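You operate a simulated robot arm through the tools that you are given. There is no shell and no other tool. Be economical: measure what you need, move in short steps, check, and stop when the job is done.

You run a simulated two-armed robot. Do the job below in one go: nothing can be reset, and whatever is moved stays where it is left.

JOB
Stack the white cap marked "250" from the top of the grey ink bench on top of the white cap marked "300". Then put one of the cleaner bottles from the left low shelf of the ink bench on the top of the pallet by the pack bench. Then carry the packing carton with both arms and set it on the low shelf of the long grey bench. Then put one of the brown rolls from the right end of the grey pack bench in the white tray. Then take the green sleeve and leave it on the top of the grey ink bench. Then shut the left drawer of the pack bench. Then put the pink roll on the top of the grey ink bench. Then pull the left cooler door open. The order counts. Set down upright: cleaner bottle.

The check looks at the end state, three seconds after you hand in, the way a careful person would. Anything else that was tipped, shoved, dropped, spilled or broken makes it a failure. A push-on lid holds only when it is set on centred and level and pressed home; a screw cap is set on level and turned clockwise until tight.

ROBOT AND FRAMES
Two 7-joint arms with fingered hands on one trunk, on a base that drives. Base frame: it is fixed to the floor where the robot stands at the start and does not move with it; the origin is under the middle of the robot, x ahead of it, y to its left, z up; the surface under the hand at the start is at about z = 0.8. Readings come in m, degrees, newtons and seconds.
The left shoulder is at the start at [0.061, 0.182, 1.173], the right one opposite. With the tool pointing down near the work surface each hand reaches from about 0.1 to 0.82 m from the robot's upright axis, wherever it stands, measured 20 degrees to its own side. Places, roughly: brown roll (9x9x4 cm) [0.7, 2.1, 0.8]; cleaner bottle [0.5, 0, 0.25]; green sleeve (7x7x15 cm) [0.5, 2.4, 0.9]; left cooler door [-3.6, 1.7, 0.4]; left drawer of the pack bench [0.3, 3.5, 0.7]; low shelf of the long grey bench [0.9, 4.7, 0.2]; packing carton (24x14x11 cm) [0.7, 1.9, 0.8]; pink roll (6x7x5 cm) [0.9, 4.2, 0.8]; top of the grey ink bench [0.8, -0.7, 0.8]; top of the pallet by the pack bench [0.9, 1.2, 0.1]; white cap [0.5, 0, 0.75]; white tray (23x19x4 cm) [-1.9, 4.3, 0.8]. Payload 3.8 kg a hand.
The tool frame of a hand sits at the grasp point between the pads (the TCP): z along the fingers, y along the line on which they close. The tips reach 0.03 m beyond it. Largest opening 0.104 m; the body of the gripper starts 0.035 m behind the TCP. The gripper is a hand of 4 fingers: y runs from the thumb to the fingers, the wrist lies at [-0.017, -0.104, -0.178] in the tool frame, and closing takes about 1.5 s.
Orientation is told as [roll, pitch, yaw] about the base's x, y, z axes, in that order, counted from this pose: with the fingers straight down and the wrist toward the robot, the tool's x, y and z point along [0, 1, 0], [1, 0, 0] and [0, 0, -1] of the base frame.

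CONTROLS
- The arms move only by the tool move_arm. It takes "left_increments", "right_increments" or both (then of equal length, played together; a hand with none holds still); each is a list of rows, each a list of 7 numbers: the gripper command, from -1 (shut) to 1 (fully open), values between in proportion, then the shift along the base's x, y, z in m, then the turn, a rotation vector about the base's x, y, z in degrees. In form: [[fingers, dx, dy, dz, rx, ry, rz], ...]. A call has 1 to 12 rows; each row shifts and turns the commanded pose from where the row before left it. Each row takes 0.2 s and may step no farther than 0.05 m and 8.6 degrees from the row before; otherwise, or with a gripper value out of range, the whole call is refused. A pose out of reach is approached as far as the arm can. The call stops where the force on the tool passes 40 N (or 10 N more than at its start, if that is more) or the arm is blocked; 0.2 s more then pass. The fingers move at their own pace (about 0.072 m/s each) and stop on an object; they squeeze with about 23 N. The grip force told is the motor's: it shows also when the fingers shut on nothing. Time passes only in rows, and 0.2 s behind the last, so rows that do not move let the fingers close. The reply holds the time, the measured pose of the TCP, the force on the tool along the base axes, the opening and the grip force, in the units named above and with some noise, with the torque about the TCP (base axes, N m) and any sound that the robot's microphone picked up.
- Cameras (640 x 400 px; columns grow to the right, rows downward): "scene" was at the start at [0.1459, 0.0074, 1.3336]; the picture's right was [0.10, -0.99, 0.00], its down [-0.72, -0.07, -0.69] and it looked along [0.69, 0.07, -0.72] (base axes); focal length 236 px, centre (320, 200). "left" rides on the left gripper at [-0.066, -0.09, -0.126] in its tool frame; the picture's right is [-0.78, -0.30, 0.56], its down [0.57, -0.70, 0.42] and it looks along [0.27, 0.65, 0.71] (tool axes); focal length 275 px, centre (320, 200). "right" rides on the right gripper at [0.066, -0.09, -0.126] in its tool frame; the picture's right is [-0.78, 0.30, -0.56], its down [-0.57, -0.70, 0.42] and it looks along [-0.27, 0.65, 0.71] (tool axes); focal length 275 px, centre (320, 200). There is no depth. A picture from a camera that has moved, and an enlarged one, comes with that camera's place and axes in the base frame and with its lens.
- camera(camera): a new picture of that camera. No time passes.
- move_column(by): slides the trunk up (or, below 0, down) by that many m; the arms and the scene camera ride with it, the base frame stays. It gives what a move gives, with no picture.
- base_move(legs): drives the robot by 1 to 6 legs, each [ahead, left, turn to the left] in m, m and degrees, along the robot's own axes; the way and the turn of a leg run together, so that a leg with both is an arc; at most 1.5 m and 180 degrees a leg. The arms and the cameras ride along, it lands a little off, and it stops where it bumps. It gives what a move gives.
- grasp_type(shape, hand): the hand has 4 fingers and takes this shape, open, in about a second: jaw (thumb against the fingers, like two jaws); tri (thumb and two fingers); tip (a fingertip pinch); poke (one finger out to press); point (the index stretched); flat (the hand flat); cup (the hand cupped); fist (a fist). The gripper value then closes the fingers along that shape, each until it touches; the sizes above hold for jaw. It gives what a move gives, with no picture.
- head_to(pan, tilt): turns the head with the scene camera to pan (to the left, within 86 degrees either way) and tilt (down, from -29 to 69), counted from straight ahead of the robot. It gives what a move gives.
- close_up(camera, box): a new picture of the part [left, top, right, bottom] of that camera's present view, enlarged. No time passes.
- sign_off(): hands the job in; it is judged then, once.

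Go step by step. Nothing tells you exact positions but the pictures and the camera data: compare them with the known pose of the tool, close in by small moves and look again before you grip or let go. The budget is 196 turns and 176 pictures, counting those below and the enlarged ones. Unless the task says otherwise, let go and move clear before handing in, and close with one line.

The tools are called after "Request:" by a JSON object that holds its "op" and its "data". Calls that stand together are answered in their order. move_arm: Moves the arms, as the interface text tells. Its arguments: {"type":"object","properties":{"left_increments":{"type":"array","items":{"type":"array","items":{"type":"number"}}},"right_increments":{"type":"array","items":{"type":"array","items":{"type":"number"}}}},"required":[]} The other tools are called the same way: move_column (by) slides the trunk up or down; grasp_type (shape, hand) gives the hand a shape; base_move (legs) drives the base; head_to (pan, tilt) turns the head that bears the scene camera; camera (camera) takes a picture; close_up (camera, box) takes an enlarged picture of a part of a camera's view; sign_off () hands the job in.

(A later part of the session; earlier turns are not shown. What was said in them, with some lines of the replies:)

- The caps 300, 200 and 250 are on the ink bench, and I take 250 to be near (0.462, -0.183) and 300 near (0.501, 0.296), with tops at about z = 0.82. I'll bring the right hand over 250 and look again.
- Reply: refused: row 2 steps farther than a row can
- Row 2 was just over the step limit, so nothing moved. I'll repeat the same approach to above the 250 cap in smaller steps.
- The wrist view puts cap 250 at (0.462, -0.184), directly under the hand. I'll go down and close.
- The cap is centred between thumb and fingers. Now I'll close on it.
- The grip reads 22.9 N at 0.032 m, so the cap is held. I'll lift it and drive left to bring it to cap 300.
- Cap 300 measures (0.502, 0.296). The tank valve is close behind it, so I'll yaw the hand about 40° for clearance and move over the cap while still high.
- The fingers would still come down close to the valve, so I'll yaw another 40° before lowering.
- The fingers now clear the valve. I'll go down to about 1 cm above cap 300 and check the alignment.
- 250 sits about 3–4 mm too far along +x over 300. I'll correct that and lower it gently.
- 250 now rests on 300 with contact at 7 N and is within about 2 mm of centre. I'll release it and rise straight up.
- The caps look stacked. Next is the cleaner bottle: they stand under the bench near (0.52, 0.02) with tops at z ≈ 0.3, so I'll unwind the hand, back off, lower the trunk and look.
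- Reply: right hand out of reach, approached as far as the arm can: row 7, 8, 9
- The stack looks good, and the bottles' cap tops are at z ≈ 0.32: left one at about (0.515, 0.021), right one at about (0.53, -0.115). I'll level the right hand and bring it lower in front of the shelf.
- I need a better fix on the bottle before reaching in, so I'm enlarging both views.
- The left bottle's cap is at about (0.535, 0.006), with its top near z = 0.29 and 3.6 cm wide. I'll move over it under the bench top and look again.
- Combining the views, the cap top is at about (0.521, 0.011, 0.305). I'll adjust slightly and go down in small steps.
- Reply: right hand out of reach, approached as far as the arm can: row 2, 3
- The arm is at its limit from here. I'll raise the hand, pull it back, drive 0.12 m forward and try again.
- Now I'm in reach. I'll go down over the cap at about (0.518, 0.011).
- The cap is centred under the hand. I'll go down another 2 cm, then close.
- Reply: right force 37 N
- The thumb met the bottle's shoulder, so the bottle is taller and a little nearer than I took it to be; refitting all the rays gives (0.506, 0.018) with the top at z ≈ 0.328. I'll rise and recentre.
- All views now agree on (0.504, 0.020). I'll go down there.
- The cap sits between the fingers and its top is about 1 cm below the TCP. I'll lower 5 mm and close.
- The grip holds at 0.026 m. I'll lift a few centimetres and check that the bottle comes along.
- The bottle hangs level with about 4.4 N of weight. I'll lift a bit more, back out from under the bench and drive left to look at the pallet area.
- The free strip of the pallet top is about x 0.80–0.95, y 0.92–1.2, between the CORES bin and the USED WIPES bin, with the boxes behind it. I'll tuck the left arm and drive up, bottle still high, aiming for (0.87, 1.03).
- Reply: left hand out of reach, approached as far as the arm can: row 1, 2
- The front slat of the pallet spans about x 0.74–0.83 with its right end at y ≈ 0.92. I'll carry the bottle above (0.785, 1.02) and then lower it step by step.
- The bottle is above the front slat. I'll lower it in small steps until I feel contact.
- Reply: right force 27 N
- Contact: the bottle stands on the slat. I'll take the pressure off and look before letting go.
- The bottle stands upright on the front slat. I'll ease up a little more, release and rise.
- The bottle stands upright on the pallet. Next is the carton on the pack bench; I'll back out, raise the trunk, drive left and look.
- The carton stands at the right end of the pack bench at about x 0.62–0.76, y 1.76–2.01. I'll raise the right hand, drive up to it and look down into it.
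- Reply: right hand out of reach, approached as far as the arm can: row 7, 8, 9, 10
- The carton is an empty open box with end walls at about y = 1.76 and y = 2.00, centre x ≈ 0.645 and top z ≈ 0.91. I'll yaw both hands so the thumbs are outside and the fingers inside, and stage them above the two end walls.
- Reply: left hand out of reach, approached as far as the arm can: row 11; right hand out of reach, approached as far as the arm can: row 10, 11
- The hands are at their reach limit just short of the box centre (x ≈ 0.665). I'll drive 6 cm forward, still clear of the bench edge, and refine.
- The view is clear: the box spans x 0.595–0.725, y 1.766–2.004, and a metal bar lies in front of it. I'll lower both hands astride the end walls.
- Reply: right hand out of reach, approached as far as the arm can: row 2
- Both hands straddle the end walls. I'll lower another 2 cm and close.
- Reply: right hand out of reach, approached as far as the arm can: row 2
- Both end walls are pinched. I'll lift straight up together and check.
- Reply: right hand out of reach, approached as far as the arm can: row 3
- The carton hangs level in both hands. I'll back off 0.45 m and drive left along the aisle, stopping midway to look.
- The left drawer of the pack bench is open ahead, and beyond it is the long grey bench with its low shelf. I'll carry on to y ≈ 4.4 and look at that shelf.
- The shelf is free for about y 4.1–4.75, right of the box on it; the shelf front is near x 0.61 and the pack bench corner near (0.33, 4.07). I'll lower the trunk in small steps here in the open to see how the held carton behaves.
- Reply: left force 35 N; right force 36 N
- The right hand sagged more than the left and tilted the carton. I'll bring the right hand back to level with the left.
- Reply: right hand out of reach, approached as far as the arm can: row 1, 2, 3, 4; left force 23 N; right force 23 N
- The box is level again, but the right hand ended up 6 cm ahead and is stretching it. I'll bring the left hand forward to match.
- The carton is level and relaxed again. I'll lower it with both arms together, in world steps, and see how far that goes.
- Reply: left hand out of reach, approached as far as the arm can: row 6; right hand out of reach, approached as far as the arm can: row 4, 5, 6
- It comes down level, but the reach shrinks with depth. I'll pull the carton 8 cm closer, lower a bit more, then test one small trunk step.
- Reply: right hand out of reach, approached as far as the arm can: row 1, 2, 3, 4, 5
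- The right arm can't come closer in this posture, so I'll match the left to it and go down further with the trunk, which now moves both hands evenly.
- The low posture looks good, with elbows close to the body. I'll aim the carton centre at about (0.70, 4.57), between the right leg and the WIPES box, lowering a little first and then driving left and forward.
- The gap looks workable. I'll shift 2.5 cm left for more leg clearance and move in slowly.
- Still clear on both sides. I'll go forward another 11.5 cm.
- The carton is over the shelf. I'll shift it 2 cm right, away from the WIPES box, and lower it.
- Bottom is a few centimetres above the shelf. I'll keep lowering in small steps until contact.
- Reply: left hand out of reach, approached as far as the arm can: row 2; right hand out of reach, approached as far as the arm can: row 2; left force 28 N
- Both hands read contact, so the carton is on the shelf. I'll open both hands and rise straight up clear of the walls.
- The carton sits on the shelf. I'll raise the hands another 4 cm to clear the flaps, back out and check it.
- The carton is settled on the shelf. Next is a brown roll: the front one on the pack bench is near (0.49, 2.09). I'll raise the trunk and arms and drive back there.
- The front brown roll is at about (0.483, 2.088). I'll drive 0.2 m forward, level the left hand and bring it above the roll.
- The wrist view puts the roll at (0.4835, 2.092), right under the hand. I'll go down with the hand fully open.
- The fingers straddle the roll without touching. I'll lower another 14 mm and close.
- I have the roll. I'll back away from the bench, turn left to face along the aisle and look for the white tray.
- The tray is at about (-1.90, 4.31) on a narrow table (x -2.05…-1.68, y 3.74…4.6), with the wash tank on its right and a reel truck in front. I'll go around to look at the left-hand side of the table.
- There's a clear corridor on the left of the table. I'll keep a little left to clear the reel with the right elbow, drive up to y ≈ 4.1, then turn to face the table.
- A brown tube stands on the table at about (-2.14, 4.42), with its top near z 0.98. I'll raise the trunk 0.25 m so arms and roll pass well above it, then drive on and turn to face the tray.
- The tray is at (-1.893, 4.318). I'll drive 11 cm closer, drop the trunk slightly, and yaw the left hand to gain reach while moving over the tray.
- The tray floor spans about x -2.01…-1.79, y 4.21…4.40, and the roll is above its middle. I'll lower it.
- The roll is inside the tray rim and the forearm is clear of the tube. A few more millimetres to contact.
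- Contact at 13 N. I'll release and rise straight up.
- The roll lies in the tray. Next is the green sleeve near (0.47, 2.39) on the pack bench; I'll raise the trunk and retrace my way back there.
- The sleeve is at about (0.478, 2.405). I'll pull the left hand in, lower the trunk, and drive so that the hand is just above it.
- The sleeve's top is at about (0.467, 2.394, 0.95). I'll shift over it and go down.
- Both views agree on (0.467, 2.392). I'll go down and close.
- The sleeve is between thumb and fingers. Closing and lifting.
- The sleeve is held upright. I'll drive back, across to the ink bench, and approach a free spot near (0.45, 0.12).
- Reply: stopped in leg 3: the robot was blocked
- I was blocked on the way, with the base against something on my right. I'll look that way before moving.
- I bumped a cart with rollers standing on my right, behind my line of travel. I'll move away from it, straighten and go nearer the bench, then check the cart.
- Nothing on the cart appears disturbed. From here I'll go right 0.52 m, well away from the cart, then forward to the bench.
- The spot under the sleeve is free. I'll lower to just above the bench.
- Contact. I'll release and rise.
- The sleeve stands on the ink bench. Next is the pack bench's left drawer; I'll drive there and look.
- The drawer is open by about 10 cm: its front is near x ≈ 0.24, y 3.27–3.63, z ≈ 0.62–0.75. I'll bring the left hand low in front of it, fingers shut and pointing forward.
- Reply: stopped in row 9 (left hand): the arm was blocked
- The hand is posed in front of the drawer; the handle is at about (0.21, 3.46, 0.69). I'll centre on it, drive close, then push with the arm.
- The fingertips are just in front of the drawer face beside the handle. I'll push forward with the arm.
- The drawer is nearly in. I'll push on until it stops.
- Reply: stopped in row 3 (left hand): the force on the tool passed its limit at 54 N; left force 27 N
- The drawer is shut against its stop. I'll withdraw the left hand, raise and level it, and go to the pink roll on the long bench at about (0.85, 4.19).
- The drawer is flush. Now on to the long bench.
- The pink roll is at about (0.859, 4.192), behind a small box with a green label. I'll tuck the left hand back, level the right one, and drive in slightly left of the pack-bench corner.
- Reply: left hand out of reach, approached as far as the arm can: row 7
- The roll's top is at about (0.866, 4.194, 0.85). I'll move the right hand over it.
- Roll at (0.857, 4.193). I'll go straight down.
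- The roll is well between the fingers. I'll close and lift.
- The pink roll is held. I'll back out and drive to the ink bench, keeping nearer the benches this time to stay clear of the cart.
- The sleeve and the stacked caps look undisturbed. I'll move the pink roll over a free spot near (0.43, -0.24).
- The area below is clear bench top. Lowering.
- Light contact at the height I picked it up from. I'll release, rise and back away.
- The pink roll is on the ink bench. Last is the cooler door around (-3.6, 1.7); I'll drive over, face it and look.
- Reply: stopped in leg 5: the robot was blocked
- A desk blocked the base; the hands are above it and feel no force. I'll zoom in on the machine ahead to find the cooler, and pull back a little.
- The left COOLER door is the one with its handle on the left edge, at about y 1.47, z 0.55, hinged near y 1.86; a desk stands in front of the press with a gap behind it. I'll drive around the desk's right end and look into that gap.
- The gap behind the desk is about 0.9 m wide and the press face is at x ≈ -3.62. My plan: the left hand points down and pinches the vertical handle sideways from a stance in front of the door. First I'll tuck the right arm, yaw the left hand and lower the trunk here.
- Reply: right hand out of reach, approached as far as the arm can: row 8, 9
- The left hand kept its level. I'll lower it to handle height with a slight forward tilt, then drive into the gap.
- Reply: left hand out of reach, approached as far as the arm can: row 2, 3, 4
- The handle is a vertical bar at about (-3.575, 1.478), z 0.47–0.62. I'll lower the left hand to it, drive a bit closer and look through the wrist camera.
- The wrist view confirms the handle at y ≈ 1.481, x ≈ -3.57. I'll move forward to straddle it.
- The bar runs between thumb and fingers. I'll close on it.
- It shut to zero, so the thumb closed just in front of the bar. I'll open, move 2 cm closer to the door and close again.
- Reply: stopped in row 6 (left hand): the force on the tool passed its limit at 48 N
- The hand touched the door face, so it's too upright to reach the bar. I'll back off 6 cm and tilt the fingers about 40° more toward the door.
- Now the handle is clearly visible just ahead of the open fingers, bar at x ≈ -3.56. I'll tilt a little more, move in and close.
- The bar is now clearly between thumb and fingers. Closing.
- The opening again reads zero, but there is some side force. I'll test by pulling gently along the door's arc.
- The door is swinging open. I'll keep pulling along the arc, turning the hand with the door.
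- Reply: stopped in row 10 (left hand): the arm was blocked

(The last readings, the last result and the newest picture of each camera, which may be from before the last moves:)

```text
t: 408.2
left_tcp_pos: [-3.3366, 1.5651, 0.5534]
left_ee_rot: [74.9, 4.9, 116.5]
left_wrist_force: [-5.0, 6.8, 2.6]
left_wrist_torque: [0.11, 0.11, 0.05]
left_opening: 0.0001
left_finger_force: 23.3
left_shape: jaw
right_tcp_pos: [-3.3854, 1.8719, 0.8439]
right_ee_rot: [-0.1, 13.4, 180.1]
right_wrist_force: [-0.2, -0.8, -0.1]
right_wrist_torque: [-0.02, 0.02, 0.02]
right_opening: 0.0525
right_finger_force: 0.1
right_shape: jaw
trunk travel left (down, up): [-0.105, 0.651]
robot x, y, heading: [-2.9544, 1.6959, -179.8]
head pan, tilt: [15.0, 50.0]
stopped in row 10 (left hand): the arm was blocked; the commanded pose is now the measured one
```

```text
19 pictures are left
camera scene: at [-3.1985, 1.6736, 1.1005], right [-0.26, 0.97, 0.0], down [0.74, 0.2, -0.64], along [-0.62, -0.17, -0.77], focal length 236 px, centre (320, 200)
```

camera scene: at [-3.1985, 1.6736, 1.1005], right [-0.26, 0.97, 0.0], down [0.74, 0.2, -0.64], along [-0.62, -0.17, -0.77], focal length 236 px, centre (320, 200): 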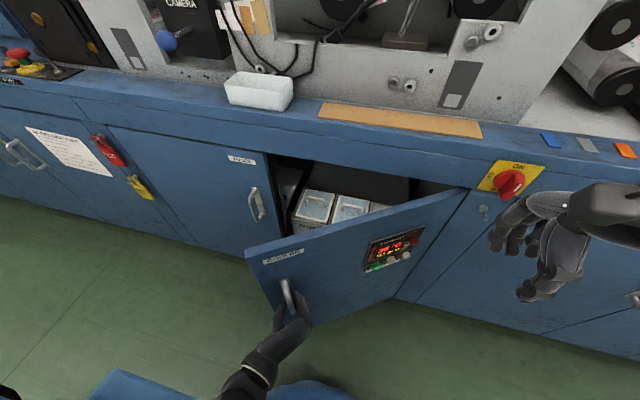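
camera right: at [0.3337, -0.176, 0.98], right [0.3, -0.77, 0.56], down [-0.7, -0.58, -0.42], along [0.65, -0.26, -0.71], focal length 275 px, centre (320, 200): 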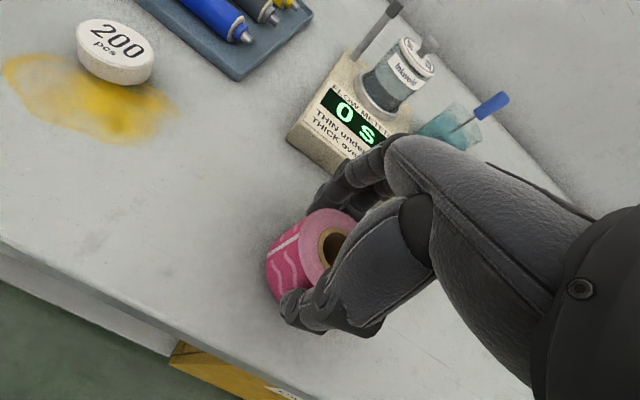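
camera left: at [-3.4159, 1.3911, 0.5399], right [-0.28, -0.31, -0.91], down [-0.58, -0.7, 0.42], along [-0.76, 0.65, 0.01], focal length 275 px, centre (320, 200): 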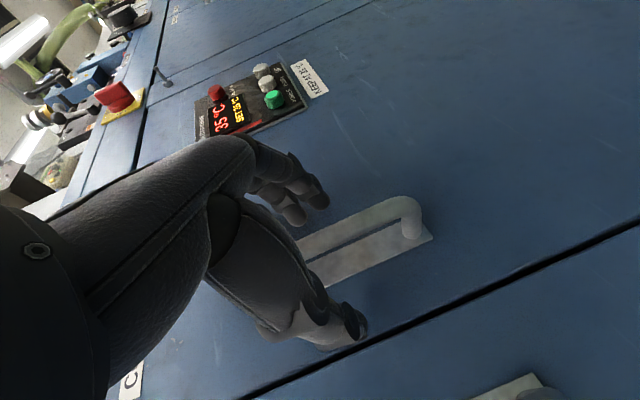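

The door is about 40° open and the arm is near its limit. I'll use the base to follow the arc: back and to the right.

Request:
{"op": "base_move", "data": {"legs": [[-0.04, -0.045, 0], [-0.03, -0.05, 0]]}}

Request:
{"op": "camera", "data": {"camera": "scene"}}

```text
t: 409.8
left_tcp_pos: [-3.2627, 1.6588, 0.5523]
left_ee_rot: [74.8, 5.1, 116.7]
left_wrist_force: [13.0, -9.0, -0.9]
left_wrist_torque: [-0.1, 0.11, 0.0]
left_opening: 0.0001
left_finger_force: 22.6
left_shape: jaw
right_tcp_pos: [-3.3117, 1.9649, 0.8441]
right_ee_rot: [-0.3, 13.3, -179.9]
right_wrist_force: [0.1, 1.0, 0.2]
right_wrist_torque: [-0.01, -0.01, 0.0]
right_opening: 0.0522
right_finger_force: 0.1
right_shape: jaw
trunk travel left (down, up): [-0.105, 0.651]
robot x, y, heading: [-2.8847, 1.7917, -179.5]
head pan, tilt: [15.0, 50.0]
```

```text
18 pictures are left
camera scene: at [-3.1252, 1.7676, 1.1007], right [-0.26, 0.96, 0.0], down [0.74, 0.2, -0.64], along [-0.62, -0.17, -0.77], focal length 236 px, centre (320, 200)
```

scene: 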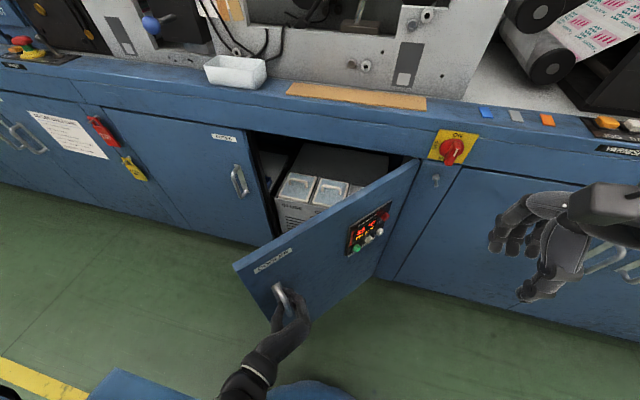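

About 55–60° now. One more step along the arc.

Request:
{"op": "base_move", "data": {"legs": [[-0.03, -0.05, 0], [-0.01, -0.05, 0]]}}

Request:
{"op": "camera", "data": {"camera": "scene"}}

```text
t: 411.3
left_tcp_pos: [-3.2287, 1.757, 0.5517]
left_ee_rot: [74.6, 5.2, 116.0]
left_wrist_force: [18.3, -4.8, 1.6]
left_wrist_torque: [-0.1, 0.09, -0.37]
left_opening: 0.0
left_finger_force: 23.1
left_shape: jaw
right_tcp_pos: [-3.2772, 2.0638, 0.8449]
right_ee_rot: [-0.3, 13.3, 179.5]
right_wrist_force: [0.1, 0.7, 1.0]
right_wrist_torque: [-0.02, -0.01, 0.05]
right_opening: 0.0524
right_finger_force: 0.0
right_shape: jaw
trunk travel left (down, up): [-0.105, 0.651]
robot x, y, heading: [-2.8484, 1.8835, 179.5]
head pan, tilt: [15.0, 50.0]
```

```text
17 pictures are left
camera scene: at [-3.0913, 1.8647, 1.1008], right [-0.25, 0.97, 0.0], down [0.74, 0.19, -0.64], along [-0.62, -0.16, -0.77], focal length 236 px, centre (320, 200)
```

scene: 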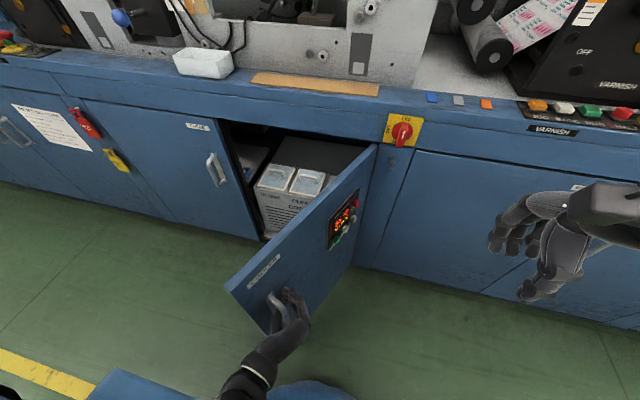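

The door stands about 75° open. I'll open the hand and withdraw it along its own axis, then check.

Request:
{"op": "move_arm", "data": {"left_increments": [[0, 0, 0, 0, 0, 0, 0], [0.7, 0, 0, 0, 0, 0, 0], [0.7, 0, 0, 0, 0, 0, 0], [0.7, 0, 0, 0, 0, 0, 0], [0.7, 0.018, 0.009, 0, 0, 0, 0], [0.7, 0.018, 0.009, 0, 0, 0, 0], [0.7, 0.018, 0.009, 0, 0, 0, 0], [0.7, 0.018, 0.009, 0, 0, 0, 0]]}}

Request:
{"op": "camera", "data": {"camera": "scene"}}

Request:
{"op": "camera", "data": {"camera": "left"}}

```text
t: 413.1
left_tcp_pos: [-3.1514, 1.7652, 0.5343]
left_ee_rot: [77.1, 10.8, 109.7]
left_wrist_force: [0.1, 0.3, 0.1]
left_wrist_torque: [-0.01, 0.03, 0.02]
left_opening: 0.0883
left_finger_force: 0.1
left_shape: jaw
right_tcp_pos: [-3.2779, 2.0633, 0.8444]
right_ee_rot: [-0.3, 13.3, 179.5]
right_wrist_force: [0.3, 0.2, -0.2]
right_wrist_torque: [-0.01, -0.02, -0.01]
right_opening: 0.0522
right_finger_force: 0.0
right_shape: jaw
trunk travel left (down, up): [-0.105, 0.651]
robot x, y, heading: [-2.8525, 1.8865, 179.9]
head pan, tilt: [15.0, 50.0]
stopped in row 8 (left hand): the arm was blocked; the commanded pose is now the measured one
```

```text
16 pictures are left
camera scene: at [-3.0923, 1.8645, 1.1005], right [-0.25, 0.97, 0.0], down [0.74, 0.19, -0.64], along [-0.62, -0.16, -0.77], focal length 236 px, centre (320, 200)
```

scene: 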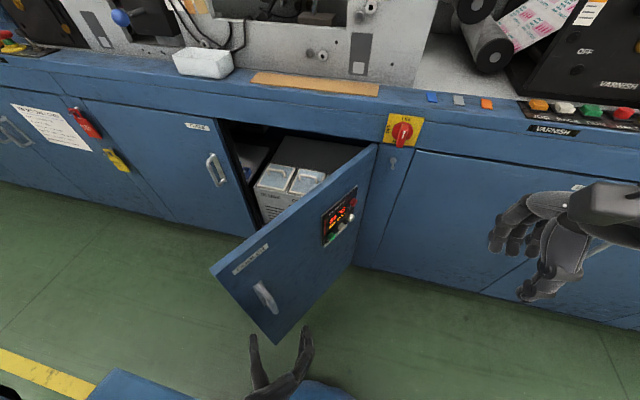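

```text
15 pictures are left
camera left: at [-2.9898, 1.7199, 0.5151], right [-0.19, -0.56, -0.81], down [-0.31, -0.75, 0.59], along [-0.93, 0.36, -0.03], focal length 275 px, centre (320, 200)
```

left: 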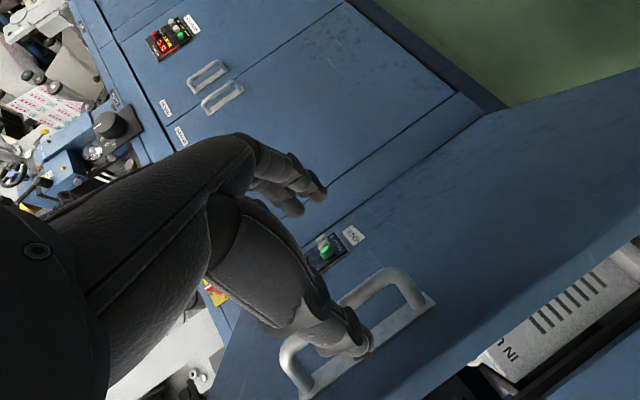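

The hand is clear of the handle and the door stays open at roughly 60°. I'll move away to the right and take a last look.

Request:
{"op": "base_move", "data": {"legs": [[0, -0.6, 0]]}}

Request:
{"op": "head_to", "data": {"pan": 45, "tilt": 40}}

Request:
{"op": "camera", "data": {"camera": "scene"}}

```text
t: 416.5
left_tcp_pos: [-3.1449, 2.3768, 0.5347]
left_ee_rot: [77.1, 10.9, 109.4]
left_wrist_force: [1.2, -0.1, -0.3]
left_wrist_torque: [-0.01, -0.03, 0.01]
left_opening: 0.0883
left_finger_force: 0.0
left_shape: jaw
right_tcp_pos: [-3.2686, 2.6773, 0.8445]
right_ee_rot: [-0.2, 13.4, 178.9]
right_wrist_force: [0.1, 0.7, 0.6]
right_wrist_torque: [0.0, 0.02, 0.03]
right_opening: 0.052
right_finger_force: 0.1
right_shape: jaw
trunk travel left (down, up): [-0.105, 0.651]
robot x, y, heading: [-2.8382, 2.4915, 179.0]
head pan, tilt: [15.0, 50.0]
```

```text
t: 417.4
left_tcp_pos: [-3.1452, 2.376, 0.5349]
left_ee_rot: [77.1, 11.0, 109.3]
left_wrist_force: [0.5, 0.3, 0.1]
left_wrist_torque: [-0.01, -0.01, 0.0]
left_opening: 0.0884
left_finger_force: 0.0
left_shape: jaw
right_tcp_pos: [-3.2662, 2.678, 0.8441]
right_ee_rot: [-0.2, 13.4, 178.8]
right_wrist_force: [1.1, -0.1, -0.3]
right_wrist_torque: [-0.01, -0.01, -0.01]
right_opening: 0.0522
right_finger_force: 0.0
right_shape: jaw
trunk travel left (down, up): [-0.105, 0.651]
robot x, y, heading: [-2.8396, 2.4957, 178.7]
head pan, tilt: [45.0, 40.0]
```

```text
14 pictures are left
camera scene: at [-3.0714, 2.4362, 1.1147], right [-0.69, 0.72, 0.0], down [0.46, 0.45, -0.77], along [-0.55, -0.53, -0.64], focal length 236 px, centre (320, 200)
```

scene: 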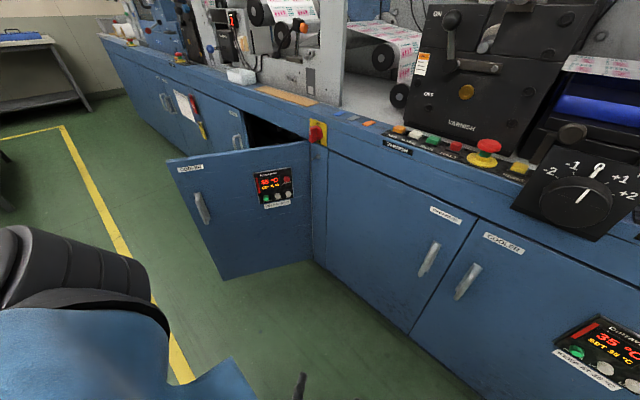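

The left cooler door stands well open and both hands are clear and empty. All eight steps are done, so I'm handing in.

Request:
{"op": "sign_off", "data": {}}

```text
The job is handed in.
```

All eight steps were done in the order given and the job is handed in. The left cooler door stands open at about 60°. On the way the base bumped the roller cart and the desk by the cooler once each; nothing I could see on them had tipped or moved.
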